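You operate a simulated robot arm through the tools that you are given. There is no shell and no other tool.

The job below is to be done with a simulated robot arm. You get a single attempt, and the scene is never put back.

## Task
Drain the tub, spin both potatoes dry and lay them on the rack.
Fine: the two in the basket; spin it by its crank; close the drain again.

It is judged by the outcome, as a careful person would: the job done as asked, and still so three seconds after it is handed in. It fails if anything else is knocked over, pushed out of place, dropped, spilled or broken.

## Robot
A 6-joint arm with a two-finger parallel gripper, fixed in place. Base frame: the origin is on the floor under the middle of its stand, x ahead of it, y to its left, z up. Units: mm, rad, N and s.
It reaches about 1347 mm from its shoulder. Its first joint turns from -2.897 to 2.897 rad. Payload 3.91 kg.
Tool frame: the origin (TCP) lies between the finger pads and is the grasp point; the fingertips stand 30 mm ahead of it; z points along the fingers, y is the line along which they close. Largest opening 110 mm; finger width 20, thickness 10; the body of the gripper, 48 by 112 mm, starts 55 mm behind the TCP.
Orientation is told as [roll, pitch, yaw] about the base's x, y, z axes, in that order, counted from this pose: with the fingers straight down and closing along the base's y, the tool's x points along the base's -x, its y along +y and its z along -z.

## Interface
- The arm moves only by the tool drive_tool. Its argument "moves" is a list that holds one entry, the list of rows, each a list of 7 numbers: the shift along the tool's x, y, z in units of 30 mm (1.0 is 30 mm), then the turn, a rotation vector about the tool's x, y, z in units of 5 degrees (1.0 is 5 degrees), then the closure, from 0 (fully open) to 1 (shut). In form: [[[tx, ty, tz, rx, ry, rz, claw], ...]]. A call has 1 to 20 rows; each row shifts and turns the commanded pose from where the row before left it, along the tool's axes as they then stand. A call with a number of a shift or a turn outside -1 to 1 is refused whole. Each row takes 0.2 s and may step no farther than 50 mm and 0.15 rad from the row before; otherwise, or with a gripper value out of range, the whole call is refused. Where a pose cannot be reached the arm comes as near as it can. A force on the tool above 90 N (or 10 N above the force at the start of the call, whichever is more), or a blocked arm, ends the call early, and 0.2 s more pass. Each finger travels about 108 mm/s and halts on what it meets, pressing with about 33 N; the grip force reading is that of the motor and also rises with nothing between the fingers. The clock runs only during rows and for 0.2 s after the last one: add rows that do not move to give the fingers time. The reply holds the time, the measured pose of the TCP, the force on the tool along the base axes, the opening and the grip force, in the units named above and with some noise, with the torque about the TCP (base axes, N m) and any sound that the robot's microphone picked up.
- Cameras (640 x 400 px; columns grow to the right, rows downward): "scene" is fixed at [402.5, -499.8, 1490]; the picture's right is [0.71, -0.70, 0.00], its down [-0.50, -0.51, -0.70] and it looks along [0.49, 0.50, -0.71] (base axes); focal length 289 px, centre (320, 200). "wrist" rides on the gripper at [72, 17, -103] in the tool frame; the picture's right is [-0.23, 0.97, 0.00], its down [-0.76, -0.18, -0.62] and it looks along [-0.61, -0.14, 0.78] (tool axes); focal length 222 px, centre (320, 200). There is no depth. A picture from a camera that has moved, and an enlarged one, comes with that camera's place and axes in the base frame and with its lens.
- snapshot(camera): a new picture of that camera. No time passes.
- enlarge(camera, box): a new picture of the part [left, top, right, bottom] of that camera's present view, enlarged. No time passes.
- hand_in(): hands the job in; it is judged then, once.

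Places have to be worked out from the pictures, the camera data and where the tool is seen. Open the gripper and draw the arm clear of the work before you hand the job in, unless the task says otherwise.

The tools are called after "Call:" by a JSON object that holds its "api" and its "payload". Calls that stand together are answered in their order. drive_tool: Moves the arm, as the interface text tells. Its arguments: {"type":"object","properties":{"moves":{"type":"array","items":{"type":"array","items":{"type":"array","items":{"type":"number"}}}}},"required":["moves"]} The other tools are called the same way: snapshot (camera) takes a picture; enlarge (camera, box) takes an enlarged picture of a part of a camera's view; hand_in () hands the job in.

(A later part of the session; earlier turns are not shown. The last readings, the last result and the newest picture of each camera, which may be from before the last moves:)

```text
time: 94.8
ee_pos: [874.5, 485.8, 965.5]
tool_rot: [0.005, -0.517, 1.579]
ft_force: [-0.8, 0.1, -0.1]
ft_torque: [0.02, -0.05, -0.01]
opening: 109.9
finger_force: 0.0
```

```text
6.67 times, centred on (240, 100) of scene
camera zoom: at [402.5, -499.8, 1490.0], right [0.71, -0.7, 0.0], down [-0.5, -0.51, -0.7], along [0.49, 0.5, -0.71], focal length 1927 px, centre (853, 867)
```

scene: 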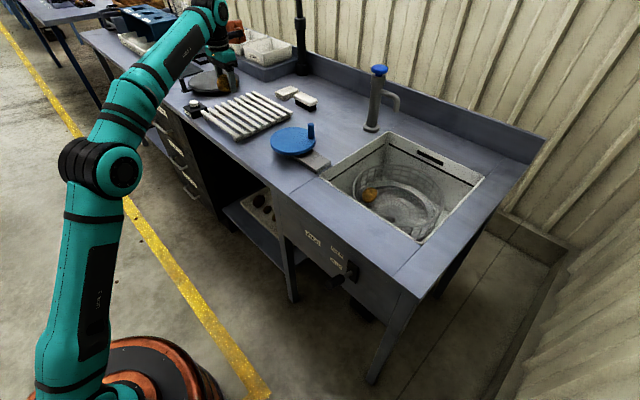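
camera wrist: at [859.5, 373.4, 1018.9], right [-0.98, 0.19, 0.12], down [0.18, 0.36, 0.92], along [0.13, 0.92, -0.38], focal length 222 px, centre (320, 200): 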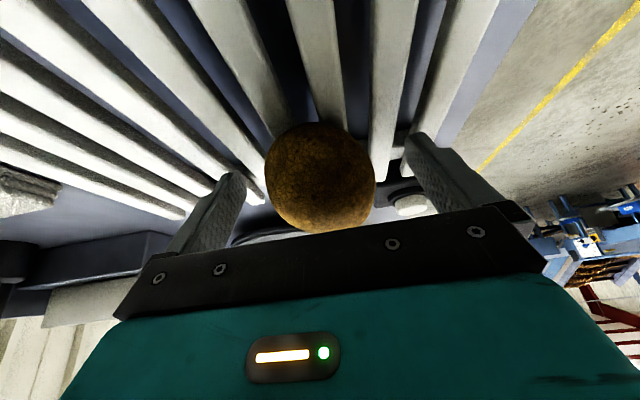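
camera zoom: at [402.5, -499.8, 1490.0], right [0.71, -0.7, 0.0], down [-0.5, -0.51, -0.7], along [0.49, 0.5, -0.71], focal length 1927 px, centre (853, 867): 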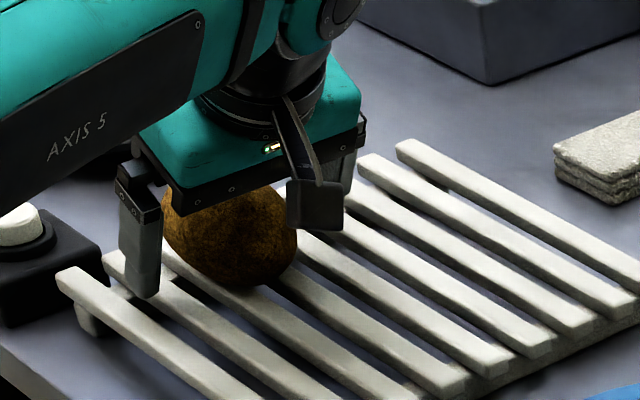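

The potato stays put on the slats. I draw straight back along the tool axis and check that it remains in place.

Call:
{"api": "drive_tool", "payload": {"moves": [[[0, 0, -0.4, 0, 0, 0, 0], [0, 0, -0.7, 0, 0, 0, 0], [0, 0, -0.8, 0, 0, 0, 0], [0, 0, -0.8, 0, 0, 0, 0], [0, 0, -0.8, 0, 0, 0, 0], [0, 0, -0.8, 0, 0, 0, 0], [0, 0, 0, 0, 1, 0, 0], [0, 0, 0, 0, 1, 0, 0], [0, 0, 0, 0, 1, 0, 0], [0, 0, 0, 0, 1, 0, 0], [0, 0, 0, 0, 1, 0, 0], [0, 0, 0, 0, 1, 0, 0]]]}}

Call:
{"api": "enlarge", "payload": {"camera": "scene", "box": [180, 50, 310, 150]}}

Call:
{"api": "enlarge", "payload": {"camera": "scene", "box": [330, 130, 490, 240]}}

```text
time: 97.4
ee_pos: [875.3, 420.4, 1076.9]
tool_rot: [0.004, 0.008, 1.581]
ft_force: [0.2, 0.2, 0.4]
ft_torque: [0.0, 0.02, -0.01]
opening: 110.1
finger_force: 0.1
```

```text
4.00 times, centred on (245, 100) of scene
camera zoom: at [402.5, -499.8, 1490.0], right [0.71, -0.7, 0.0], down [-0.5, -0.51, -0.7], along [0.49, 0.5, -0.71], focal length 1156 px, centre (620, 600)
```

zoom: 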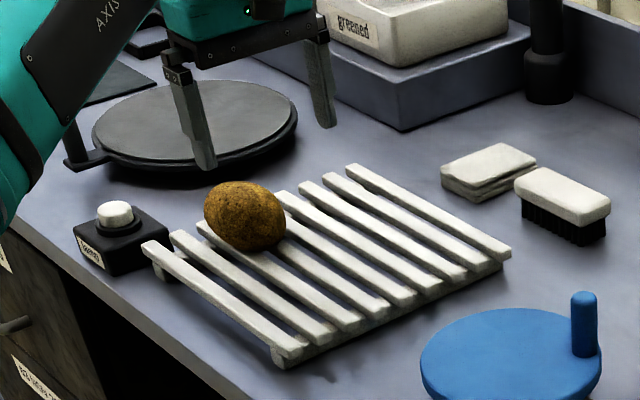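

```text
3.64 times, centred on (410, 185) of scene
camera zoom: at [402.5, -499.8, 1490.0], right [0.71, -0.7, 0.0], down [-0.5, -0.51, -0.7], along [0.49, 0.5, -0.71], focal length 1051 px, centre (-7, 254)
```

zoom: 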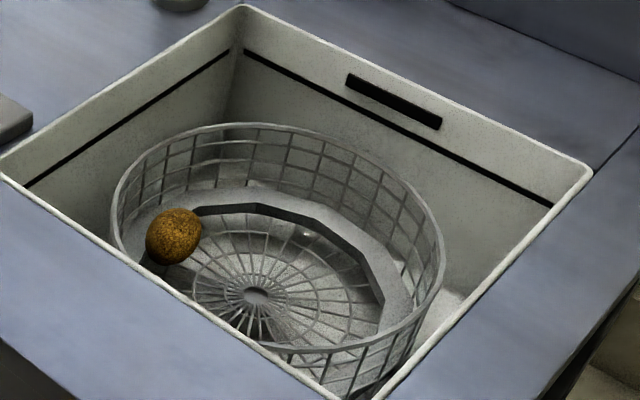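

Potato one rests on the rack. The second lies at about (1045, −101), near the basket wall on the +y side; the present yaw of 90° suits it, with the fingers closing tangentially and leaning toward +y. I move back over the tub.

Call:
{"api": "drive_tool", "payload": {"moves": [[[0.98, 0, 0, 0, 0, 0, 0], [0.98, 0, 0, 0, 0, 0, 0], [0.98, 0, 0, 0, 0, 0, 0], [0.98, 0, 0, 0, 0, 0, 0], [0.98, 0, 0, 0, 0, 0, 0], [0.98, 0, 0, 0, 0, 0, 0], [0.98, 0, 0, 0, 0, 0, 0], [0.98, 0, 0, 0, 0, 0, 0], [0.98, 0, 0, 0, 0, 0, 0], [0.98, 0, 0, 0, 0, 0, 0], [0.98, 0, 0, 0, 0, 0, 0], [0.98, 0, 0, 0, 0, 0, 0], [0.98, 0, 0, 0, 0, 0, 0], [0.98, 0, 0, 0, 0, 0, 0], [0.98, 0, 0, 0, 0, 0, 0], [0.98, 0, 0, 0, 0, 0, 0], [0.98, 0, 0, 0, 0, 0, 0], [0.98, 0, 0, 0, 0, 0, 0], [0.98, 0, 0, 0, 0, 0, 0], [0.98, 0, 0, 0, 0, 0, 0]]]}}

Call:
{"api": "drive_tool", "payload": {"moves": [[[0, 0, 0, 0, -1, 0, 0], [0, 0, 0, 0, -1, 0, 0], [0, 0, 0, 0, -1, 0, 0], [0, 0, 0, 0, -1, 0, 0], [0, 0, 0, 0, -1, 0, 0], [0, 0, 0, 0, -1, 0, 0], [0, 0, 0, 0, 0, 0, 0]]]}}

Call:
{"api": "snapshot", "payload": {"camera": "wrist"}}

Call:
{"api": "snapshot", "payload": {"camera": "scene"}}

```text
time: 101.6
ee_pos: [880.6, -165.5, 1081.8]
tool_rot: [0.004, 0.008, 1.582]
ft_force: [0.7, 0.8, 0.0]
ft_torque: [-0.03, 0.0, 0.0]
opening: 109.9
finger_force: 0.1
```

```text
time: 103.2
ee_pos: [881.3, -165.5, 1080.9]
tool_rot: [0.005, -0.518, 1.578]
ft_force: [-0.9, -0.1, -0.5]
ft_torque: [0.03, 0.01, -0.02]
opening: 110.0
finger_force: 0.0
```

```text
taken
camera wrist: at [866.5, -278.6, 1135.8], right [-0.98, 0.19, 0.12], down [0.18, 0.36, 0.92], along [0.13, 0.92, -0.38], focal length 222 px, centre (320, 200)
```

wrist: 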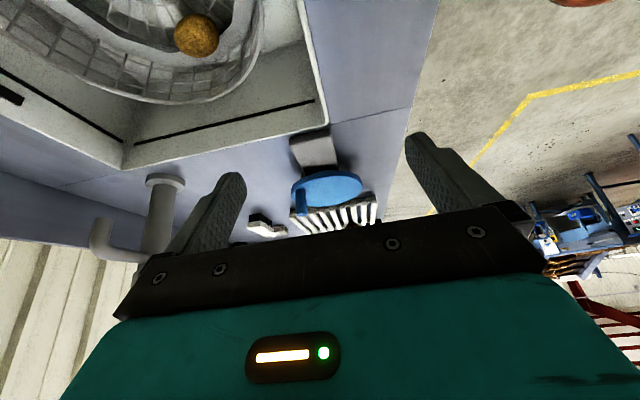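

```text
taken
```

scene: 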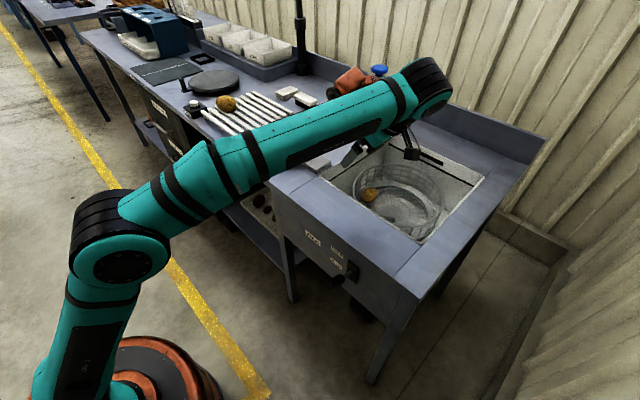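

The second potato reads at about (1044, −99, 766) from this view too. I go to the pre-grasp point about 120 mm back along the leaning tool axis.

Call:
{"api": "drive_tool", "payload": {"moves": [[[0.406, -0.679, 0.713, 0, 0, 0, 0], [0.406, -0.679, 0.713, 0, 0, 0, 0], [0.406, -0.679, 0.713, 0, 0, 0, 0], [0.406, -0.679, 0.713, 0, 0, 0, 0], [0.406, -0.679, 0.713, 0, 0, 0, 0], [0.406, -0.679, 0.713, 0, 0, 0, 0], [0.406, -0.679, 0.713, 0, 0, 0, 0], [0.406, -0.679, 0.713, 0, 0, 0, 0], [0, 0, 0, 0, 0, 0, 0.2]]]}}

Call:
{"api": "snapshot", "payload": {"camera": "wrist"}}

Call:
{"api": "enlarge", "payload": {"camera": "scene", "box": [300, 60, 500, 240]}}

```text
time: 105.2
ee_pos: [1041.0, -164.8, 882.9]
tool_rot: [0.005, -0.517, 1.578]
ft_force: [-0.6, -0.8, -0.5]
ft_torque: [-0.02, 0.02, -0.02]
opening: 88.1
finger_force: 0.1
```

```text
taken
camera wrist: at [1027.9, -278.0, 938.0], right [-0.98, 0.19, 0.12], down [0.18, 0.36, 0.92], along [0.13, 0.92, -0.38], focal length 222 px, centre (320, 200)
```

wrist: 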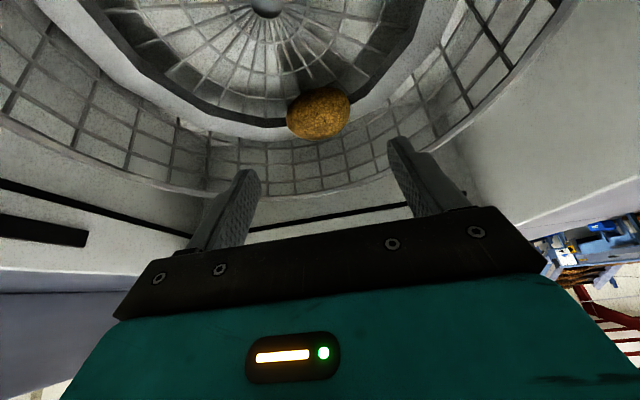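

```text
2.22 times, centred on (400, 150) of scene
camera zoom: at [402.5, -499.8, 1490.0], right [0.71, -0.7, 0.0], down [-0.5, -0.51, -0.7], along [0.49, 0.5, -0.71], focal length 642 px, centre (142, 311)
```

zoom: 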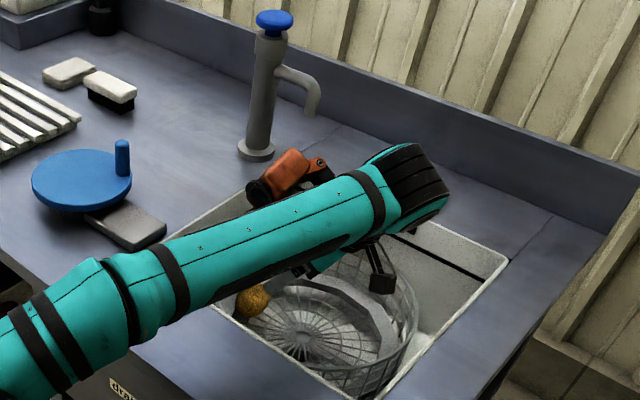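

The potato is dead ahead on the tool axis, 135 mm away, and about 65 mm wide along the closing direction. I set the opening to about 95 mm and move in 117 mm.

Call:
{"api": "drive_tool", "payload": {"moves": [[[0, -0.02, 0.7, 0, 0, 0, 0.14], [0, -0.02, 0.8, 0, 0, 0, 0.14], [0, -0.02, 0.8, 0, 0, 0, 0.14], [0, 0, 0.8, 0, 0, 0, 0.14], [0, 0, 0.5, 0, 0, 0, 0.14], [0, 0, 0.3, 0, 0, 0, 0.14], [0, 0, 0, 0, 0, 0, 0.14]]]}}

Call:
{"api": "snapshot", "payload": {"camera": "wrist"}}

Call:
{"api": "enlarge", "payload": {"camera": "scene", "box": [300, 60, 500, 240]}}

```text
time: 106.8
ee_pos: [1042.0, -108.1, 784.2]
tool_rot: [0.002, -0.516, 1.578]
ft_force: [5.0, -6.0, 24.6]
ft_torque: [-0.01, 1.25, 0.36]
opening: 91.7
finger_force: 0.0
```

```text
taken
camera wrist: at [1027.3, -221.4, 838.4], right [-0.98, 0.19, 0.11], down [0.18, 0.36, 0.92], along [0.13, 0.92, -0.38], focal length 222 px, centre (320, 200)
```

wrist: 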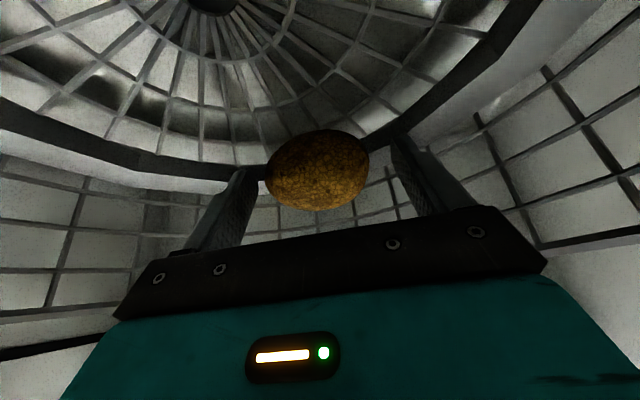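

```text
2.22 times, centred on (400, 150) of scene
camera zoom: at [402.5, -499.8, 1490.0], right [0.71, -0.7, 0.0], down [-0.5, -0.51, -0.7], along [0.49, 0.5, -0.71], focal length 642 px, centre (142, 311)
```

zoom: 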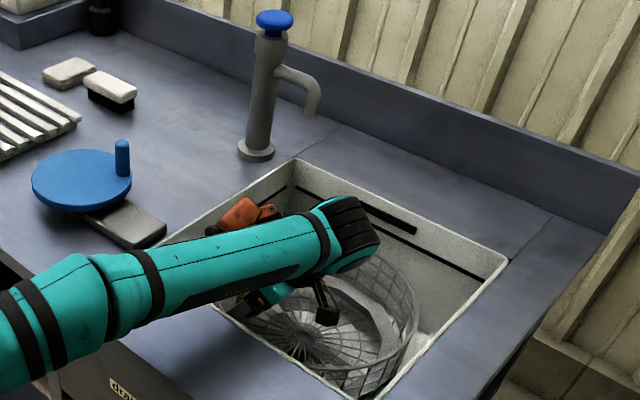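

The −x finger touched the basket ledge (24 N up). I lift 5 mm and then close on the potato.

Call:
{"api": "drive_tool", "payload": {"moves": [[[-0.083, 0, -0.145, 0, 0, 0, 0.16], [0, 0, 0, 0, 0, 0, 0.25], [0, 0, 0, 0, 0, 0, 0.5], [0, 0, 0, 0, 0, 0, 1], [0, 0, 0, 0, 0, 0, 1]]]}}

Call:
{"api": "snapshot", "payload": {"camera": "wrist"}}

```text
time: 108.0
ee_pos: [1042.4, -107.3, 785.3]
tool_rot: [0.005, -0.516, 1.578]
ft_force: [-0.4, 0.5, -0.7]
ft_torque: [0.02, -0.02, -0.01]
opening: 64.9
finger_force: 32.6
```

```text
taken
camera wrist: at [1028.5, -220.2, 841.1], right [-0.98, 0.19, 0.12], down [0.18, 0.36, 0.92], along [0.13, 0.92, -0.38], focal length 222 px, centre (320, 200)
```

wrist: 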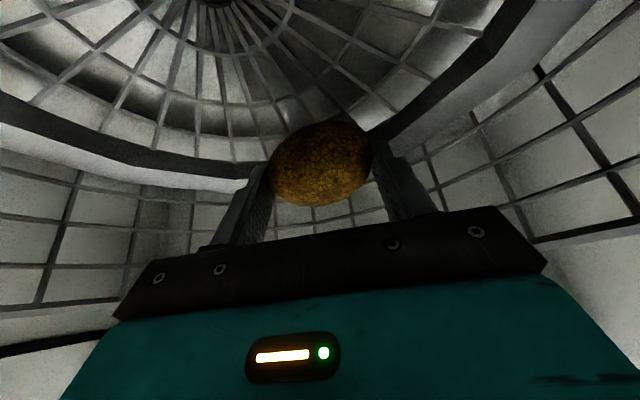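

Gripped at 64.9 mm. I draw it back gently along the tool axis and check that it holds.

Call:
{"api": "drive_tool", "payload": {"moves": [[[0, 0, -0.3, 0, 0, 0, 1], [0, 0, -0.5, 0, 0, 0, 1], [0, 0, -0.7, 0, 0, 0, 1], [0, 0, -0.8, 0, 0, 0, 1], [0, 0, -0.8, 0, 0, 0, 1], [0, 0, -0.5, 0, 0, 0, 1], [0, 0, 0, 0, 0, 0, 1]]]}}

Call:
{"api": "snapshot", "payload": {"camera": "wrist"}}

Call:
{"api": "enlarge", "payload": {"camera": "scene", "box": [300, 60, 500, 240]}}

```text
time: 109.6
ee_pos: [1045.7, -160.0, 880.8]
tool_rot: [0.005, -0.516, 1.579]
ft_force: [0.2, -0.2, -0.6]
ft_torque: [-0.05, 0.0, -0.01]
opening: 65.1
finger_force: 33.0
```

```text
taken
camera wrist: at [1031.1, -272.7, 935.3], right [-0.98, 0.19, 0.12], down [0.18, 0.36, 0.92], along [0.13, 0.92, -0.38], focal length 222 px, centre (320, 200)
```

wrist: 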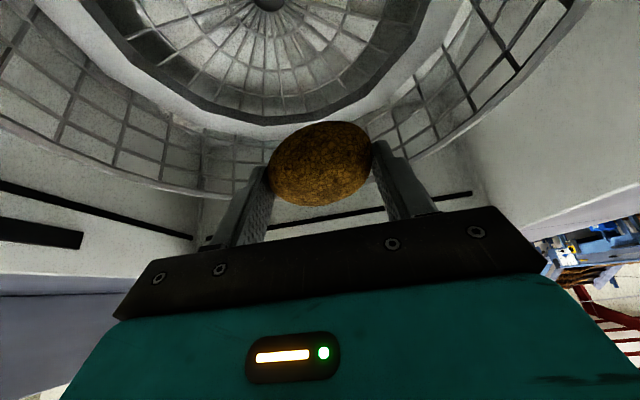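

```text
2.22 times, centred on (400, 150) of scene
camera zoom: at [402.5, -499.8, 1490.0], right [0.71, -0.7, 0.0], down [-0.5, -0.51, -0.7], along [0.49, 0.5, -0.71], focal length 642 px, centre (142, 311)
```

zoom: 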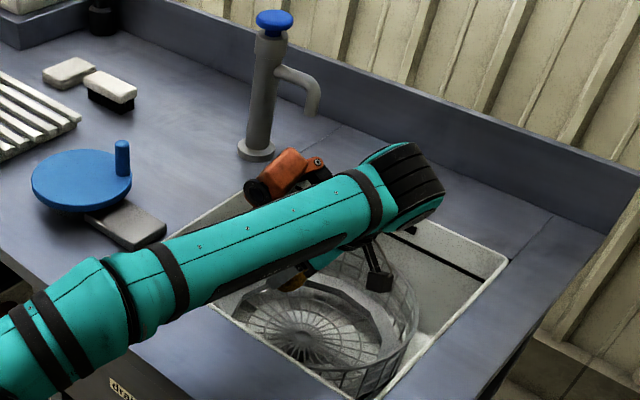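

It holds. I back away up and toward the base, set the tool upright, then turn yaw back to zero so that this potato's long side will lie along the slats.

Call:
{"api": "drive_tool", "payload": {"moves": [[[-0.4, 0.646, -0.7025, 0, 0, 0, 1], [-0.4, 0.646, -0.7025, 0, 0, 0, 1], [-0.4, 0.646, -0.7025, 0, 0, 0, 1], [-0.4, 0.646, -0.7025, 0, 0, 0, 1], [-0.4, 0.646, -0.7025, 0, 0, 0, 1], [-0.4, 0.646, -0.7025, 0, 0, 0, 1], [-0.4, 0.646, -0.7025, 0, 0, 0, 1], [-0.4, 0.646, -0.7025, 0, 0, 0, 1], [0, 0, 0, 0, 1, 0, 1], [0, 0, 0, 0, 1, 0, 1], [0, 0, 0, 0, 1, 0, 1], [0, 0, 0, 0, 1, 0, 1], [0, 0, 0, 0, 1, 0, 1], [0, 0, 0, 0, 1, 0, 1]]]}}

Call:
{"api": "drive_tool", "payload": {"moves": [[[0, 0, 0, 0, 0, 1, 1], [0, 0, 0, 0, 0, 1, 1], [0, 0, 0, 0, 0, 1, 1], [0, 0, 0, 0, 0, 1, 1], [0, 0, 0, 0, 0, 1, 1], [0, 0, 0, 0, 0, 1, 1], [0, 0, 0, 0, 0, 1, 1], [0, 0, 0, 0, 0, 1, 1], [0, 0, 0, 0, 0, 1, 1], [0, 0, 0, 0, 0, 1, 1], [0, 0, 0, 0, 0, 1, 1], [0, 0, 0, 0, 0, 1, 1], [0, 0, 0, 0, 0, 1, 1], [0, 0, 0, 0, 0, 1, 1], [0, 0, 0, 0, 0, 1, 1], [0, 0, 0, 0, 0, 1, 1], [0, 0, 0, 0, 0, 1, 1], [0, 0, 0, 0, 0, 1, 1]]]}}

Call:
{"api": "snapshot", "payload": {"camera": "wrist"}}

Call:
{"api": "snapshot", "payload": {"camera": "scene"}}

```text
time: 112.6
ee_pos: [891.0, -161.0, 1075.2]
tool_rot: [0.004, 0.008, 1.581]
ft_force: [0.0, -0.2, -0.5]
ft_torque: [0.0, 0.02, 0.01]
opening: 64.9
finger_force: 32.9
```

```text
time: 116.4
ee_pos: [889.7, -160.4, 1075.6]
tool_rot: [-0.006, 0.006, 0.008]
ft_force: [-0.3, -0.1, -1.3]
ft_torque: [0.02, -0.01, 0.0]
opening: 65.2
finger_force: 32.1
```

```text
taken
camera wrist: at [819.5, -143.1, 1179.6], right [0.22, 0.98, -0.01], down [0.77, -0.17, 0.62], along [0.6, -0.14, -0.78], focal length 222 px, centre (320, 200)
```

wrist: 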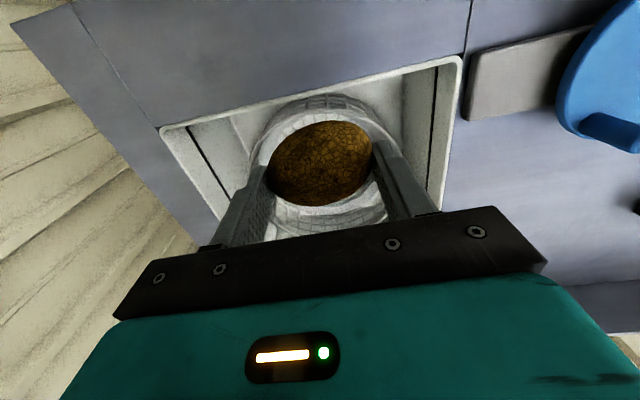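

```text
taken
```

scene: 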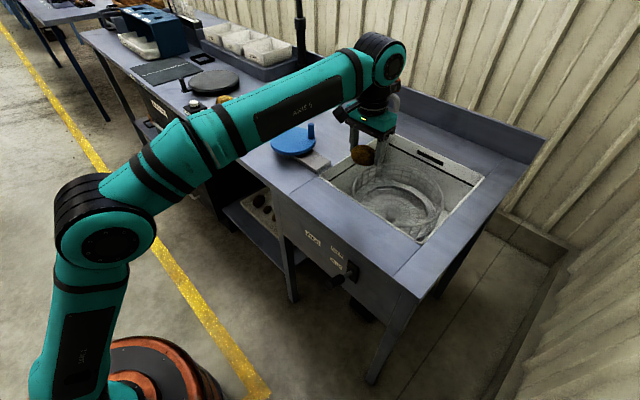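

All steady. I carry it across to above the free half of the rack.

Call:
{"api": "drive_tool", "payload": {"moves": [[[0.027, 0.972, 0, 0, 0, 0, 1], [0.027, 0.972, 0, 0, 0, 0, 1], [0.027, 0.972, 0, 0, 0, 0, 1], [0.027, 0.972, 0, 0, 0, 0, 1], [0.027, 0.972, 0, 0, 0, 0, 1], [0.027, 0.972, 0, 0, 0, 0, 1], [0.027, 0.972, 0, 0, 0, 0, 1], [0.027, 0.972, 0, 0, 0, 0, 1], [0.027, 0.972, 0, 0, 0, 0, 1], [0.027, 0.972, 0, 0, 0, 0, 1], [0.027, 0.972, 0, 0, 0, 0, 1], [0.027, 0.972, 0, 0, 0, 0, 1], [0.027, 0.972, 0, 0, 0, 0, 1], [0.027, 0.972, 0, 0, 0, 0, 1], [0.027, 0.972, 0, 0, 0, 0, 1], [0.027, 0.972, 0, 0, 0, 0, 1], [0.027, 0.972, 0, 0, 0, 0, 1], [0.027, 0.972, 0, 0, 0, 0, 1], [0, 0, 0, 0, 0, 0, 1]]]}}

Call:
{"api": "snapshot", "payload": {"camera": "wrist"}}

Call:
{"api": "enlarge", "payload": {"camera": "scene", "box": [180, 30, 340, 150]}}

```text
time: 120.4
ee_pos: [871.6, 364.3, 1070.5]
tool_rot: [-0.009, 0.006, 0.009]
ft_force: [0.4, -0.1, -0.9]
ft_torque: [-0.04, -0.02, -0.01]
opening: 64.9
finger_force: 32.6
```

```text
taken
camera wrist: at [801.4, 382.4, 1174.6], right [0.22, 0.98, -0.01], down [0.77, -0.17, 0.62], along [0.6, -0.14, -0.78], focal length 222 px, centre (320, 200)
```

wrist: 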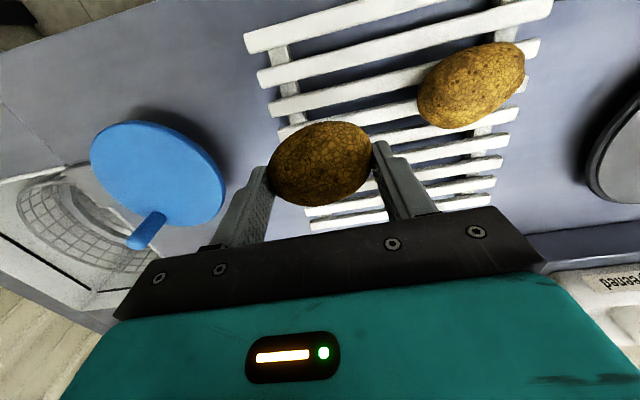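

```text
3.33 times, centred on (260, 90) of scene
camera zoom: at [402.5, -499.8, 1490.0], right [0.71, -0.7, 0.0], down [-0.5, -0.51, -0.7], along [0.49, 0.5, -0.71], focal length 964 px, centre (520, 567)
```

zoom: 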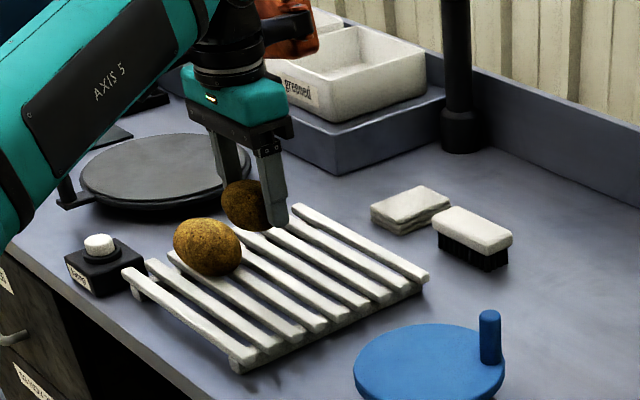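

Potato one is steady at about (871, 504). I lower potato two over (872, 364), stopping short of contact.

Call:
{"api": "drive_tool", "payload": {"moves": [[[-0.03, 0, 0.71, 0, 0, 0, 1], [-0.03, 0, 0.71, 0, 0, 0, 1], [-0.03, 0, 0.71, 0, 0, 0, 1], [-0.03, 0, 0.6, 0, 0, 0, 1], [0, 0, 0, 0, 0, 0, 1]]]}}

Call:
{"api": "enlarge", "payload": {"camera": "scene", "box": [200, 60, 300, 140]}}

Call:
{"api": "snapshot", "payload": {"camera": "wrist"}}

```text
time: 121.6
ee_pos: [874.1, 364.6, 988.5]
tool_rot: [-0.006, 0.005, 0.01]
ft_force: [0.7, -0.1, -1.4]
ft_torque: [-0.02, -0.02, -0.01]
opening: 65.0
finger_force: 33.0
```

```text
5.00 times, centred on (250, 100) of scene
camera zoom: at [402.5, -499.8, 1490.0], right [0.71, -0.7, 0.0], down [-0.5, -0.51, -0.7], along [0.49, 0.5, -0.71], focal length 1445 px, centre (670, 700)
```

zoom: 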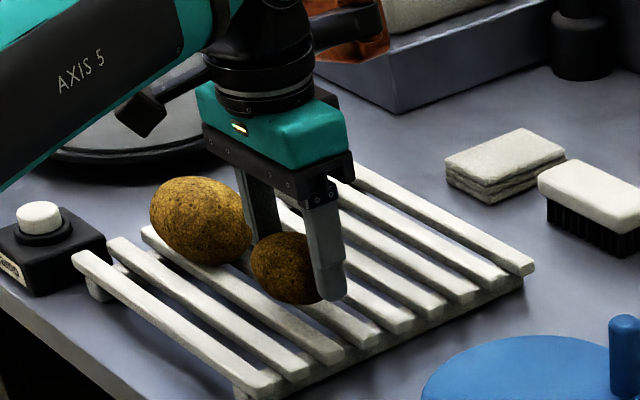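

```text
taken
camera wrist: at [804.2, 381.9, 1092.4], right [0.22, 0.98, -0.01], down [0.77, -0.17, 0.62], along [0.6, -0.14, -0.78], focal length 222 px, centre (320, 200)
```

wrist: 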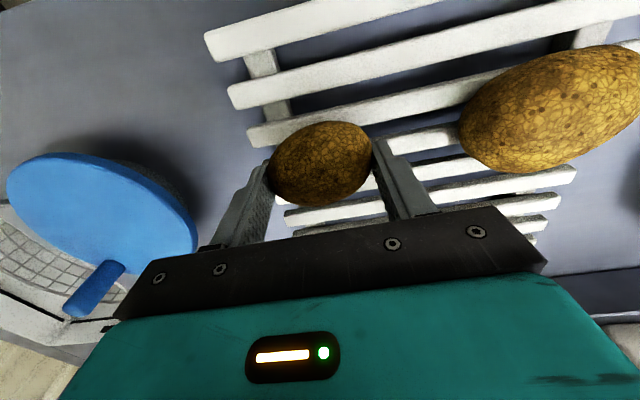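

Clear all round. I lower further in 3 mm steps, watching the force.

Call:
{"api": "drive_tool", "payload": {"moves": [[[0, 0, 0.1, 0, 0, 0, 1], [0, 0, 0.1, 0, 0, 0, 1], [0, 0, 0.1, 0, 0, 0, 1], [0, 0, 0.1, 0, 0, 0, 1]]]}}

Call:
{"api": "drive_tool", "payload": {"moves": [[[0, 0, 0.0667, 0, 0, 0, 1], [0, 0, 0.0667, 0, 0, 0, 1]]]}}

```text
time: 122.6
ee_pos: [876.6, 365.1, 977.1]
tool_rot: [-0.008, 0.003, 0.011]
ft_force: [-0.1, -0.3, -1.6]
ft_torque: [0.0, -0.01, 0.01]
opening: 65.0
finger_force: 32.9
```

```text
time: 123.2
ee_pos: [874.5, 364.1, 972.3]
tool_rot: [-0.008, 0.006, 0.01]
ft_force: [0.5, -0.3, 1.1]
ft_torque: [0.07, -0.01, 0.0]
opening: 64.8
finger_force: 33.4
```

The force has just turned positive, so it's touching lightly. One more small step to confirm.

Call:
{"api": "drive_tool", "payload": {"moves": [[[0, 0, 0.05, 0, 0, 0, 1]]]}}

Call:
{"api": "enlarge", "payload": {"camera": "scene", "box": [220, 80, 290, 130]}}

```text
time: 123.6
ee_pos: [875.2, 364.3, 973.3]
tool_rot: [-0.008, 0.002, 0.011]
ft_force: [8.4, 1.8, 14.5]
ft_torque: [0.2, -0.26, -0.07]
opening: 64.8
finger_force: 33.3
```

```text
8.00 times, centred on (255, 105) of scene
camera zoom: at [402.5, -499.8, 1490.0], right [0.71, -0.7, 0.0], down [-0.5, -0.51, -0.7], along [0.49, 0.5, -0.71], focal length 2313 px, centre (840, 960)
```

zoom: 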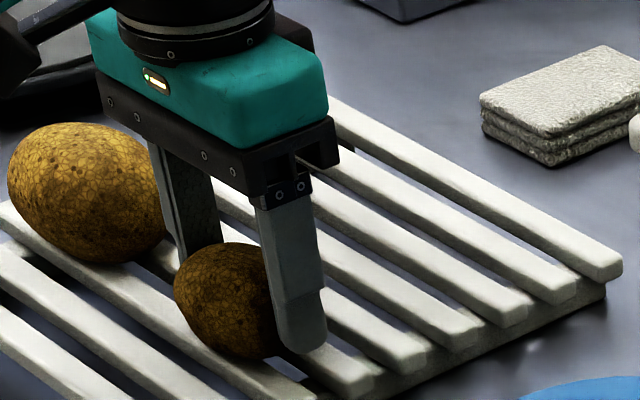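

Contact (14 N up, 8 N toward +x from the slat edge). I shift 3 mm to +x to settle it into the gap, then open the fingers gradually.

Call:
{"api": "drive_tool", "payload": {"moves": [[[-0.1, 0, 0, 0, 0, 0, 1], [0, 0, 0, 0, 0, 0, 1]]]}}

Call:
{"api": "drive_tool", "payload": {"moves": [[[0, 0, 0, 0, 0, 0, 0.4], [0, 0, 0, 0, 0, 0, 0.36], [0, 0, 0, 0, 0, 0, 0.3], [0, 0, 0, 0, 0, 0, 0.2], [0, 0, 0, 0, 0, 0, 0.1], [0, 0, 0, 0, 0, 0, 0.1]]]}}

Call:
{"api": "snapshot", "payload": {"camera": "wrist"}}

Call:
{"api": "enlarge", "payload": {"camera": "scene", "box": [220, 80, 290, 130]}}

```text
time: 124.2
ee_pos: [876.0, 364.8, 972.8]
tool_rot: [-0.007, 0.004, 0.01]
ft_force: [-4.4, 1.7, 15.8]
ft_torque: [0.24, 0.36, 0.06]
opening: 64.9
finger_force: 33.1
```

```text
time: 125.6
ee_pos: [877.6, 364.5, 970.9]
tool_rot: [-0.007, 0.005, 0.01]
ft_force: [0.6, 0.2, 0.0]
ft_torque: [0.0, 0.04, 0.0]
opening: 98.9
finger_force: 0.0
```

```text
taken
camera wrist: at [806.4, 382.0, 1075.7], right [0.22, 0.98, -0.01], down [0.77, -0.17, 0.62], along [0.6, -0.14, -0.78], focal length 222 px, centre (320, 200)
```

wrist: 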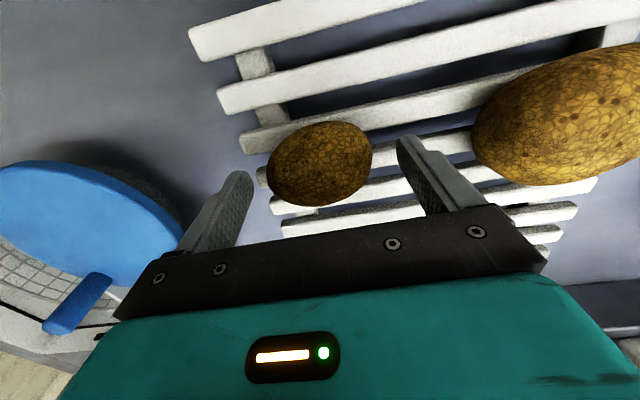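

```text
8.00 times, centred on (255, 105) of scene
camera zoom: at [402.5, -499.8, 1490.0], right [0.71, -0.7, 0.0], down [-0.5, -0.51, -0.7], along [0.49, 0.5, -0.71], focal length 2313 px, centre (840, 960)
```

zoom: 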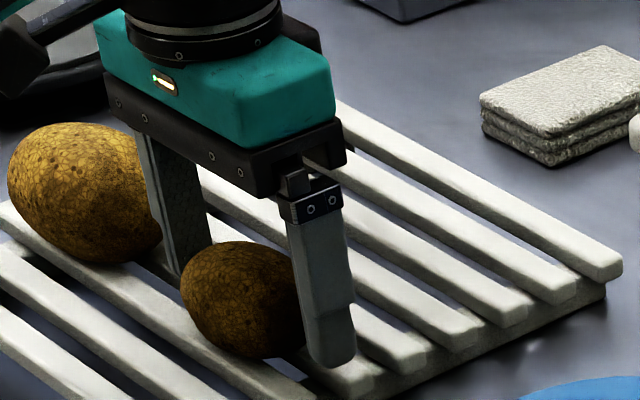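

Both potatoes are resting on the rack. I lift straight up and confirm they stay put.

Call:
{"api": "drive_tool", "payload": {"moves": [[[0, 0, -0.3, 0, 0, 0, 0.1], [0, 0, -0.6, 0, 0, 0, 0.1], [0, 0, -0.8, 0, 0, 0, 0.1], [0, 0, -0.8, 0, 0, 0, 0.1], [0, 0, -0.8, 0, 0, 0, 0]]]}}

Call:
{"api": "enlarge", "payload": {"camera": "scene", "box": [200, 60, 300, 140]}}

Call:
{"api": "snapshot", "payload": {"camera": "wrist"}}

```text
time: 126.8
ee_pos: [877.5, 365.3, 1070.3]
tool_rot: [-0.007, 0.004, 0.01]
ft_force: [-0.5, -0.9, -0.7]
ft_torque: [-0.01, -0.01, 0.01]
opening: 109.9
finger_force: 0.0
```

```text
5.00 times, centred on (250, 100) of scene
camera zoom: at [402.5, -499.8, 1490.0], right [0.71, -0.7, 0.0], down [-0.5, -0.51, -0.7], along [0.49, 0.5, -0.71], focal length 1445 px, centre (670, 700)
```

zoom: 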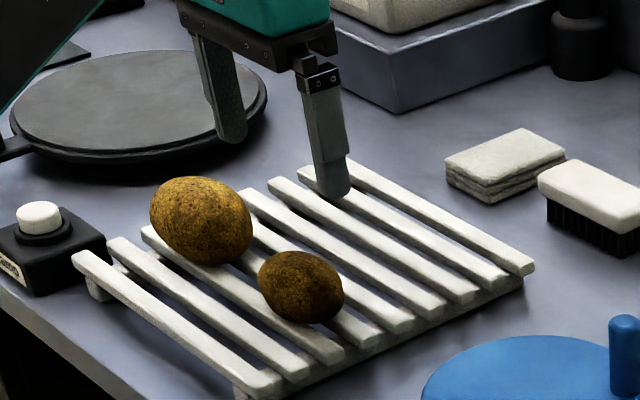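

```text
taken
camera wrist: at [807.0, 382.8, 1174.6], right [0.22, 0.98, -0.01], down [0.77, -0.17, 0.62], along [0.6, -0.14, -0.78], focal length 222 px, centre (320, 200)
```

wrist: 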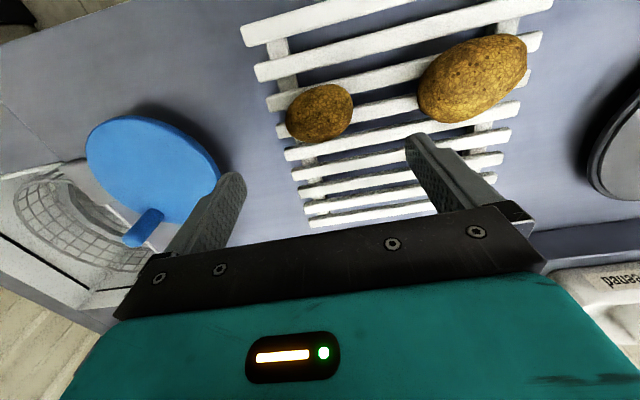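

Both lie still. I compare their surfaces close up to be sure they are equally dry.

Call:
{"api": "enlarge", "payload": {"camera": "wrist", "box": [260, 20, 560, 160]}}

Call:
{"api": "enlarge", "payload": {"camera": "scene", "box": [220, 90, 275, 130]}}

```text
2.13 times, centred on (410, 90) of wrist
camera zoom: at [807.0, 382.8, 1174.6], right [0.22, 0.98, -0.01], down [0.77, -0.17, 0.62], along [0.6, -0.14, -0.78], focal length 474 px, centre (128, 435)
```

zoom: 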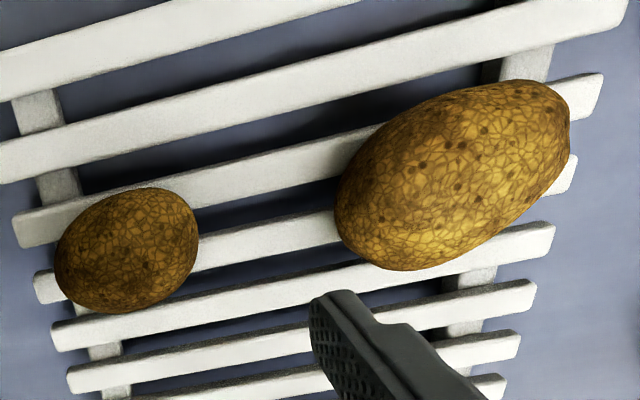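

```text
10.00 times, centred on (248, 110) of scene
camera zoom: at [402.5, -499.8, 1490.0], right [0.71, -0.7, 0.0], down [-0.5, -0.51, -0.7], along [0.49, 0.5, -0.71], focal length 2891 px, centre (1045, 1100)
```

zoom: 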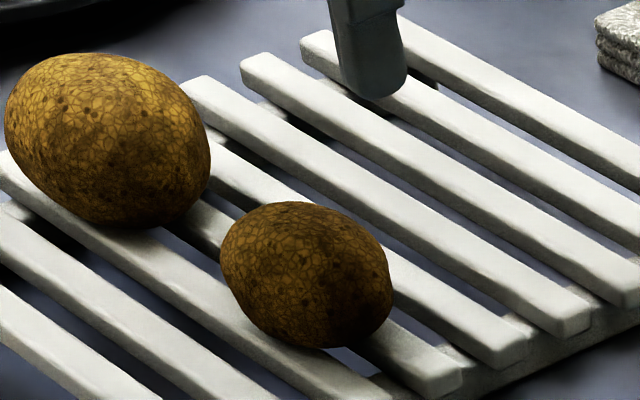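

Both are matte; the small one may just be in the gripper's shadow, so I'll check again once the arm is away. Now I head back to the drain lever, retreating toward the base on the way.

Call:
{"api": "drive_tool", "payload": {"moves": [[[0.45, -0.98, 0, 0, 0, 0, 0], [0.45, -0.98, 0, 0, 0, 0, 0], [0.45, -0.98, 0, 0, 0, 0, 0], [0.45, -0.98, 0, 0, 0, 0, 0], [0.45, -0.98, 0, 0, 0, 0, 0], [0.45, -0.98, 0, 0, 0, 0, 0], [0.45, -0.98, 0, 0, 0, 0, 0], [0.45, -0.98, 0, 0, 0, 0, 0], [0.45, -0.98, 0, 0, 0, 0, 0], [0.45, -0.98, 0, 0, 0, 0, 0], [0.45, -0.98, 0, 0, 0, 0, 0], [0.45, -0.98, 0, 0, 0, 0, 0], [0.45, -0.98, 0, 0, 0, 0, 0], [0.45, -0.98, 0, 0, 0, 0, 0], [0.45, -0.98, 0, 0, 0, 0, 0], [0.45, -0.98, 0, 0, 0, 0, 0], [0.45, -0.98, 0, 0, 0, 0, 0], [0.45, -0.98, 0, 0, 0, 0, 0], [0.45, -0.98, 0, 0, 0, 0, 0], [0, -0.98, 0, 0, 0, 0, 0]]]}}

Call:
{"api": "drive_tool", "payload": {"moves": [[[0, -0.9, 0, 0, -1, 0, 0], [0, 0, 0, 0, -1, 0, 0], [0, 0, 0, 0, -1, 0, 0], [0, 0, 0, 0, -1, 0, 0], [0, 0, 0, 0, -1, 0, 0], [0, 0, 0, 0, -1, 0, 0], [0, 0, 0, 0, -1, 0, 0], [0, 0, 0, 0, -1, 0, 0], [0, 0, 0, 0, -1, 0, 0], [0, 0, 0, 0, 0, 0, 0]]]}}

Call:
{"api": "snapshot", "payload": {"camera": "scene"}}

Call:
{"api": "enlarge", "payload": {"camera": "scene", "box": [180, 60, 320, 150]}}

Call:
{"api": "snapshot", "payload": {"camera": "wrist"}}

```text
time: 131.0
ee_pos: [626.8, -225.5, 1077.4]
tool_rot: [-0.006, 0.005, 0.01]
ft_force: [-0.9, 0.4, 0.8]
ft_torque: [-0.04, -0.02, 0.0]
opening: 110.1
finger_force: 0.0
```

```text
time: 133.2
ee_pos: [626.2, -252.8, 1077.3]
tool_rot: [-0.011, -0.782, 0.017]
ft_force: [0.2, 0.0, -0.4]
ft_torque: [-0.01, -0.01, 0.02]
opening: 109.9
finger_force: 0.1
```

```text
taken
```

scene: 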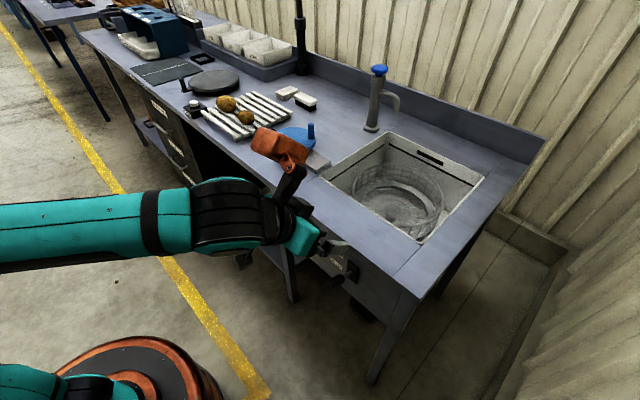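

```text
4.44 times, centred on (250, 105) of scene
camera zoom: at [402.5, -499.8, 1490.0], right [0.71, -0.7, 0.0], down [-0.5, -0.51, -0.7], along [0.49, 0.5, -0.71], focal length 1285 px, centre (631, 622)
```

zoom: 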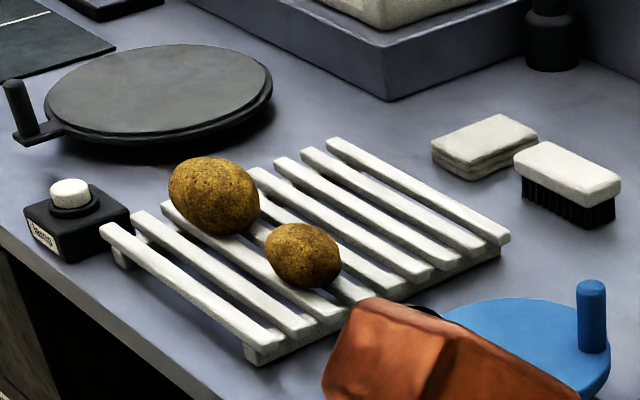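

```text
taken
camera wrist: at [503.6, -236.7, 1099.6], right [0.15, 0.98, 0.15], down [0.1, -0.17, 0.98], along [0.98, -0.13, -0.13], focal length 222 px, centre (320, 200)
```

wrist: 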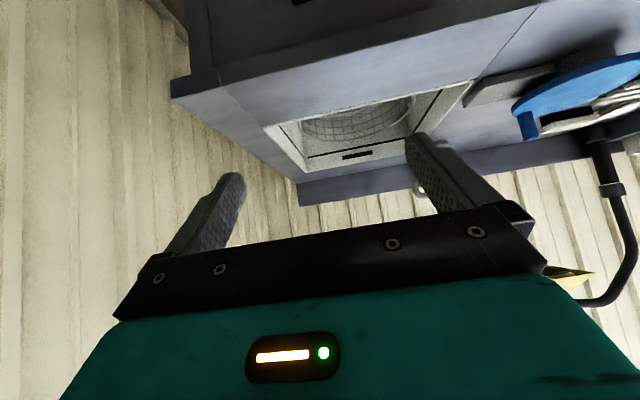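

Out of the shadow both potatoes have the same dry golden colour and lie side by side on the rack. Now I lower to the pre-grip point in front of the raised drain lever.

Call:
{"api": "drive_tool", "payload": {"moves": [[[0.651, 0.009, 0.6275, 0, 0, 0, 0], [0.651, 0.009, 0.6275, 0, 0, 0, 0], [0.651, 0.009, 0.6275, 0, 0, 0, 0], [0.651, 0.009, 0.6275, 0, 0, 0, 0], [0.651, 0.009, 0.6275, 0, 0, 0, 0], [0.651, 0.009, 0.6275, 0, 0, 0, 0], [0.651, 0.009, 0.6275, 0, 0, 0, 0], [0.651, 0.009, 0.6275, 0, 0, 0, 0], [0, 0, 0, 0, 0, 0, 0]]]}}

Call:
{"api": "snapshot", "payload": {"camera": "wrist"}}

Call:
{"api": "enlarge", "payload": {"camera": "scene", "box": [270, 210, 430, 320]}}

```text
time: 135.2
ee_pos: [621.2, -252.0, 861.7]
tool_rot: [-0.01, -0.781, 0.019]
ft_force: [0.5, 0.0, 0.4]
ft_torque: [0.01, -0.02, 0.01]
opening: 110.3
finger_force: 0.0
```

```text
taken
camera wrist: at [497.8, -235.4, 884.0], right [0.15, 0.98, 0.15], down [0.1, -0.17, 0.98], along [0.98, -0.13, -0.13], focal length 222 px, centre (320, 200)
```

wrist: 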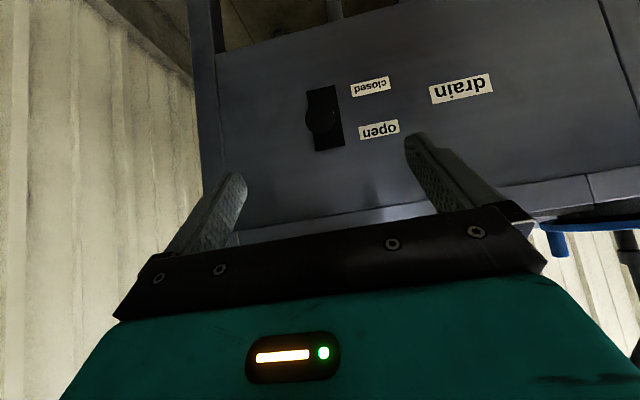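

```text
3.64 times, centred on (350, 265) of scene
camera zoom: at [402.5, -499.8, 1490.0], right [0.71, -0.7, 0.0], down [-0.5, -0.51, -0.7], along [0.49, 0.5, -0.71], focal length 1051 px, centre (211, -36)
```

zoom: 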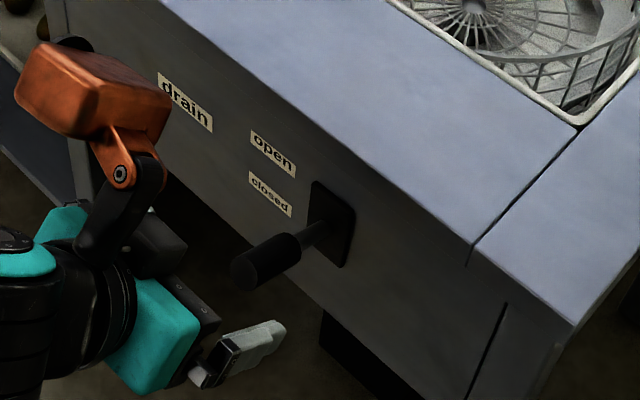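

The lever stands about 30° up at "open" with its grip point near (706, −250, 775). I move in and close on it.

Call:
{"api": "drive_tool", "payload": {"moves": [[[0, 0.012, 0.8, 0, 0, 0, 0], [0, 0.012, 0.8, 0, 0, 0, 0], [0, 0.012, 0.8, 0, 0, 0, 0], [0, 0.012, 0.8, 0, 0, 0, 0], [0, 0.012, 0.8, 0, 0, 0, 0], [0, 0, 0, 0, 0, 0, 0.5], [0, 0, 0, 0, 0, 0, 1], [0, 0, 0, 0, 0, 0, 1], [0, 0, 0, 0, 0, 0, 1]]]}}

Call:
{"api": "snapshot", "payload": {"camera": "wrist"}}

```text
time: 137.2
ee_pos: [707.5, -250.5, 776.5]
tool_rot: [-0.011, -0.781, 0.017]
ft_force: [-0.9, 18.7, -1.3]
ft_torque: [-0.8, 0.04, -1.76]
opening: 26.0
finger_force: 44.9
```

```text
taken
camera wrist: at [584.3, -233.3, 799.1], right [0.15, 0.98, 0.15], down [0.1, -0.17, 0.98], along [0.98, -0.13, -0.13], focal length 222 px, centre (320, 200)
```

wrist: 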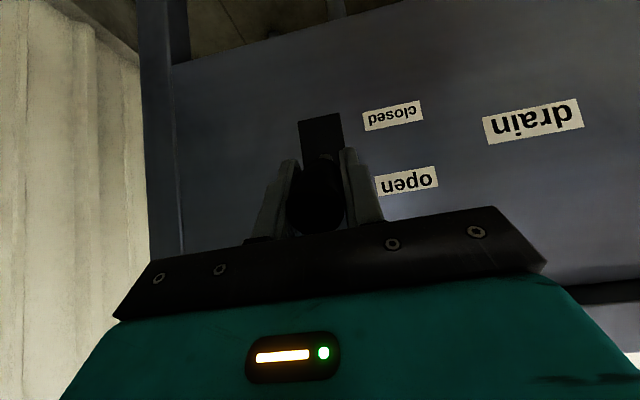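

I have the handle (26 mm). Now the arc back down to the closed angle.

Call:
{"api": "drive_tool", "payload": {"moves": [[[0.3231, 0, 0.0903, 0, 0, 0, 1], [0.2784, 0, 0.1124, 0, 0, 0, 1], [0.2652, 0, 0.1412, 0, 0, 0, 1], [0.2491, 0, 0.1681, 0, 0, 0, 1], [0.2303, 0, 0.193, 0, 0, 0, 1], [0.2086, 0, 0.2161, 0, 0, 0, 1], [0.1848, 0, 0.2366, 0, 0, 0, 1], [0.1591, 0, 0.2548, 0, 0, 0, 1], [0.1318, 0, 0.2699, 0, 0, 0, 1], [0.0719, 0, 0.1869, 0, 0, 0, 1], [0, 0, 0, 0, 0, 0, 1]]]}}

Call:
{"api": "snapshot", "payload": {"camera": "wrist"}}

```text
time: 139.6
ee_pos: [700.3, -249.8, 692.1]
tool_rot: [-0.01, -0.781, 0.018]
ft_force: [-12.1, 18.1, 2.8]
ft_torque: [-0.11, -1.09, -1.22]
opening: 25.6
finger_force: 44.9
```

```text
taken
camera wrist: at [577.2, -233.2, 713.9], right [0.15, 0.98, 0.15], down [0.1, -0.17, 0.98], along [0.98, -0.13, -0.13], focal length 222 px, centre (320, 200)
```

wrist: 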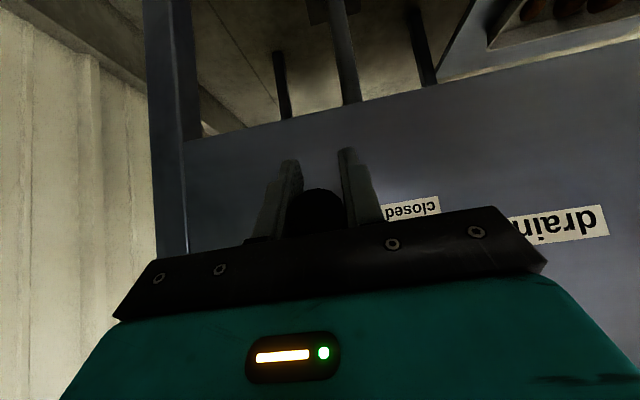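

The handle slid in the pads and the lever seems to be only about 13° below level. I open and back off a little to see where it really stands.

Call:
{"api": "drive_tool", "payload": {"moves": [[[0, 0, 0, 0, 0, 0, 0.5], [0, 0, 0, 0, 0, 0, 0], [0, 0, 0, 0, 0, 0, 0], [0, 0, -0.8, 0, 0, 0, 0], [0, 0, -0.8, 0, 0, 0, 0], [0, 0, -0.8, 0, 0, 0, 0], [0, 0, -0.8, 0, 0, 0, 0], [0, 0, 0, 0, 0, 0, 0]]]}}

Call:
{"api": "snapshot", "payload": {"camera": "wrist"}}

Call:
{"api": "enlarge", "payload": {"camera": "scene", "box": [270, 210, 430, 320]}}

```text
time: 141.4
ee_pos: [632.6, -250.8, 759.3]
tool_rot: [-0.01, -0.781, 0.017]
ft_force: [0.1, -0.5, 0.1]
ft_torque: [0.02, 0.01, 0.03]
opening: 110.1
finger_force: 0.1
```

```text
taken
camera wrist: at [509.2, -234.9, 781.5], right [0.15, 0.98, 0.15], down [0.1, -0.17, 0.98], along [0.98, -0.13, -0.13], focal length 222 px, centre (320, 200)
```

wrist: 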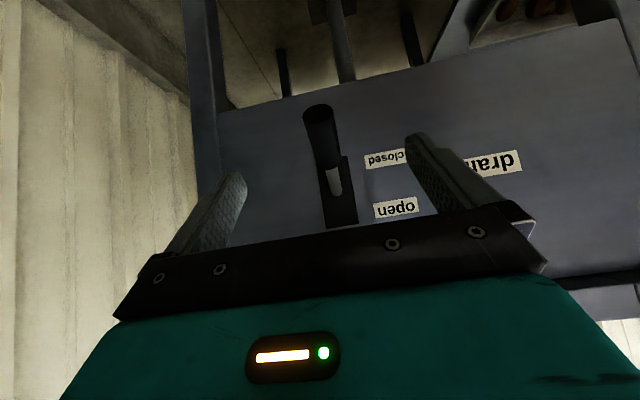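

```text
3.64 times, centred on (350, 265) of scene
camera zoom: at [402.5, -499.8, 1490.0], right [0.71, -0.7, 0.0], down [-0.5, -0.51, -0.7], along [0.49, 0.5, -0.71], focal length 1051 px, centre (211, -36)
```

zoom: 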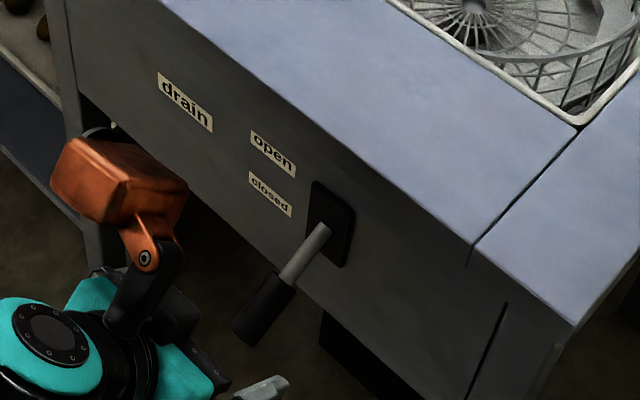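

The lever tip reads about (683, −248, 686), the same as its original closed position. I take the same crop as at the start for a direct comparison, and check the tub and rack.

Call:
{"api": "enlarge", "payload": {"camera": "scene", "box": [280, 210, 440, 310]}}

Call:
{"api": "snapshot", "payload": {"camera": "scene"}}

Call:
{"api": "enlarge", "payload": {"camera": "scene", "box": [180, 70, 340, 180]}}

Call:
{"api": "enlarge", "payload": {"camera": "scene", "box": [310, 120, 500, 250]}}

```text
4.00 times, centred on (360, 260) of scene
camera zoom: at [402.5, -499.8, 1490.0], right [0.71, -0.7, 0.0], down [-0.5, -0.51, -0.7], along [0.49, 0.5, -0.71], focal length 1156 px, centre (160, -40)
```

zoom: 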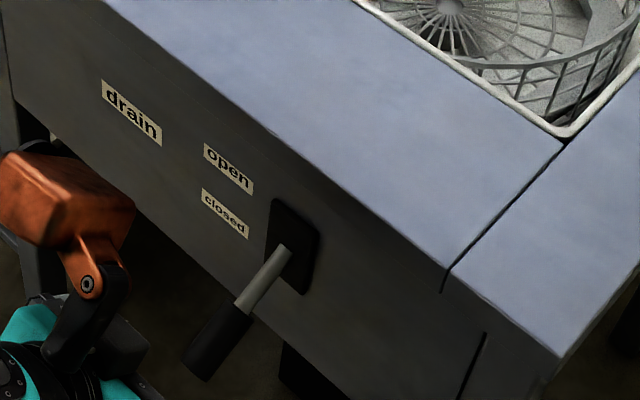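

```text
taken
```

scene: 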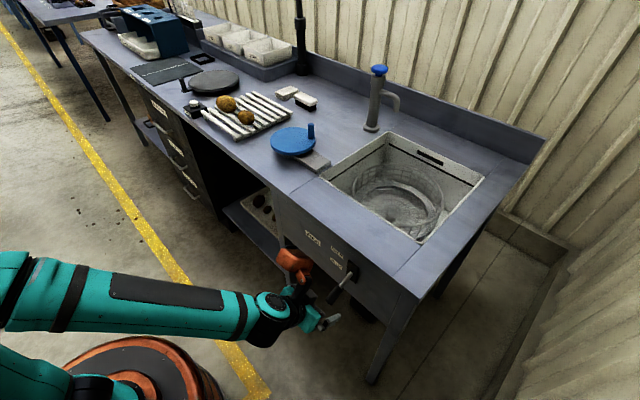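

```text
3.64 times, centred on (260, 125) of scene
camera zoom: at [402.5, -499.8, 1490.0], right [0.71, -0.7, 0.0], down [-0.5, -0.51, -0.7], along [0.49, 0.5, -0.71], focal length 1051 px, centre (538, 473)
```

zoom: 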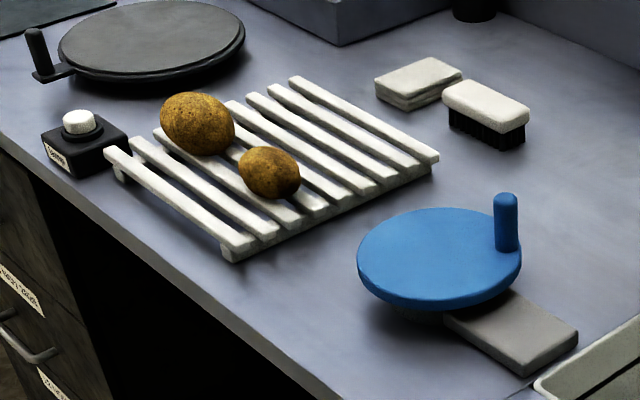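

```text
3.08 times, centred on (405, 185) of scene
camera zoom: at [402.5, -499.8, 1490.0], right [0.71, -0.7, 0.0], down [-0.5, -0.51, -0.7], along [0.49, 0.5, -0.71], focal length 890 px, centre (58, 246)
```

zoom: 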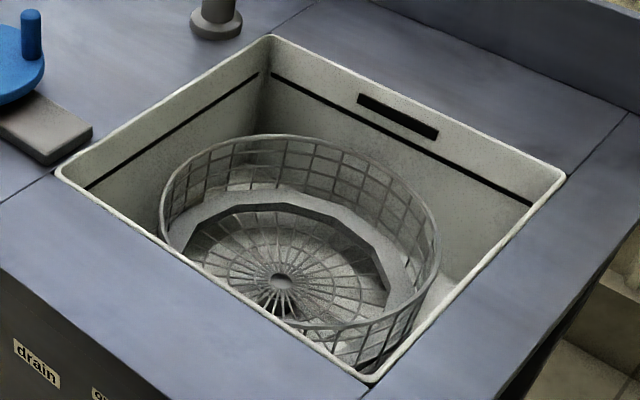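

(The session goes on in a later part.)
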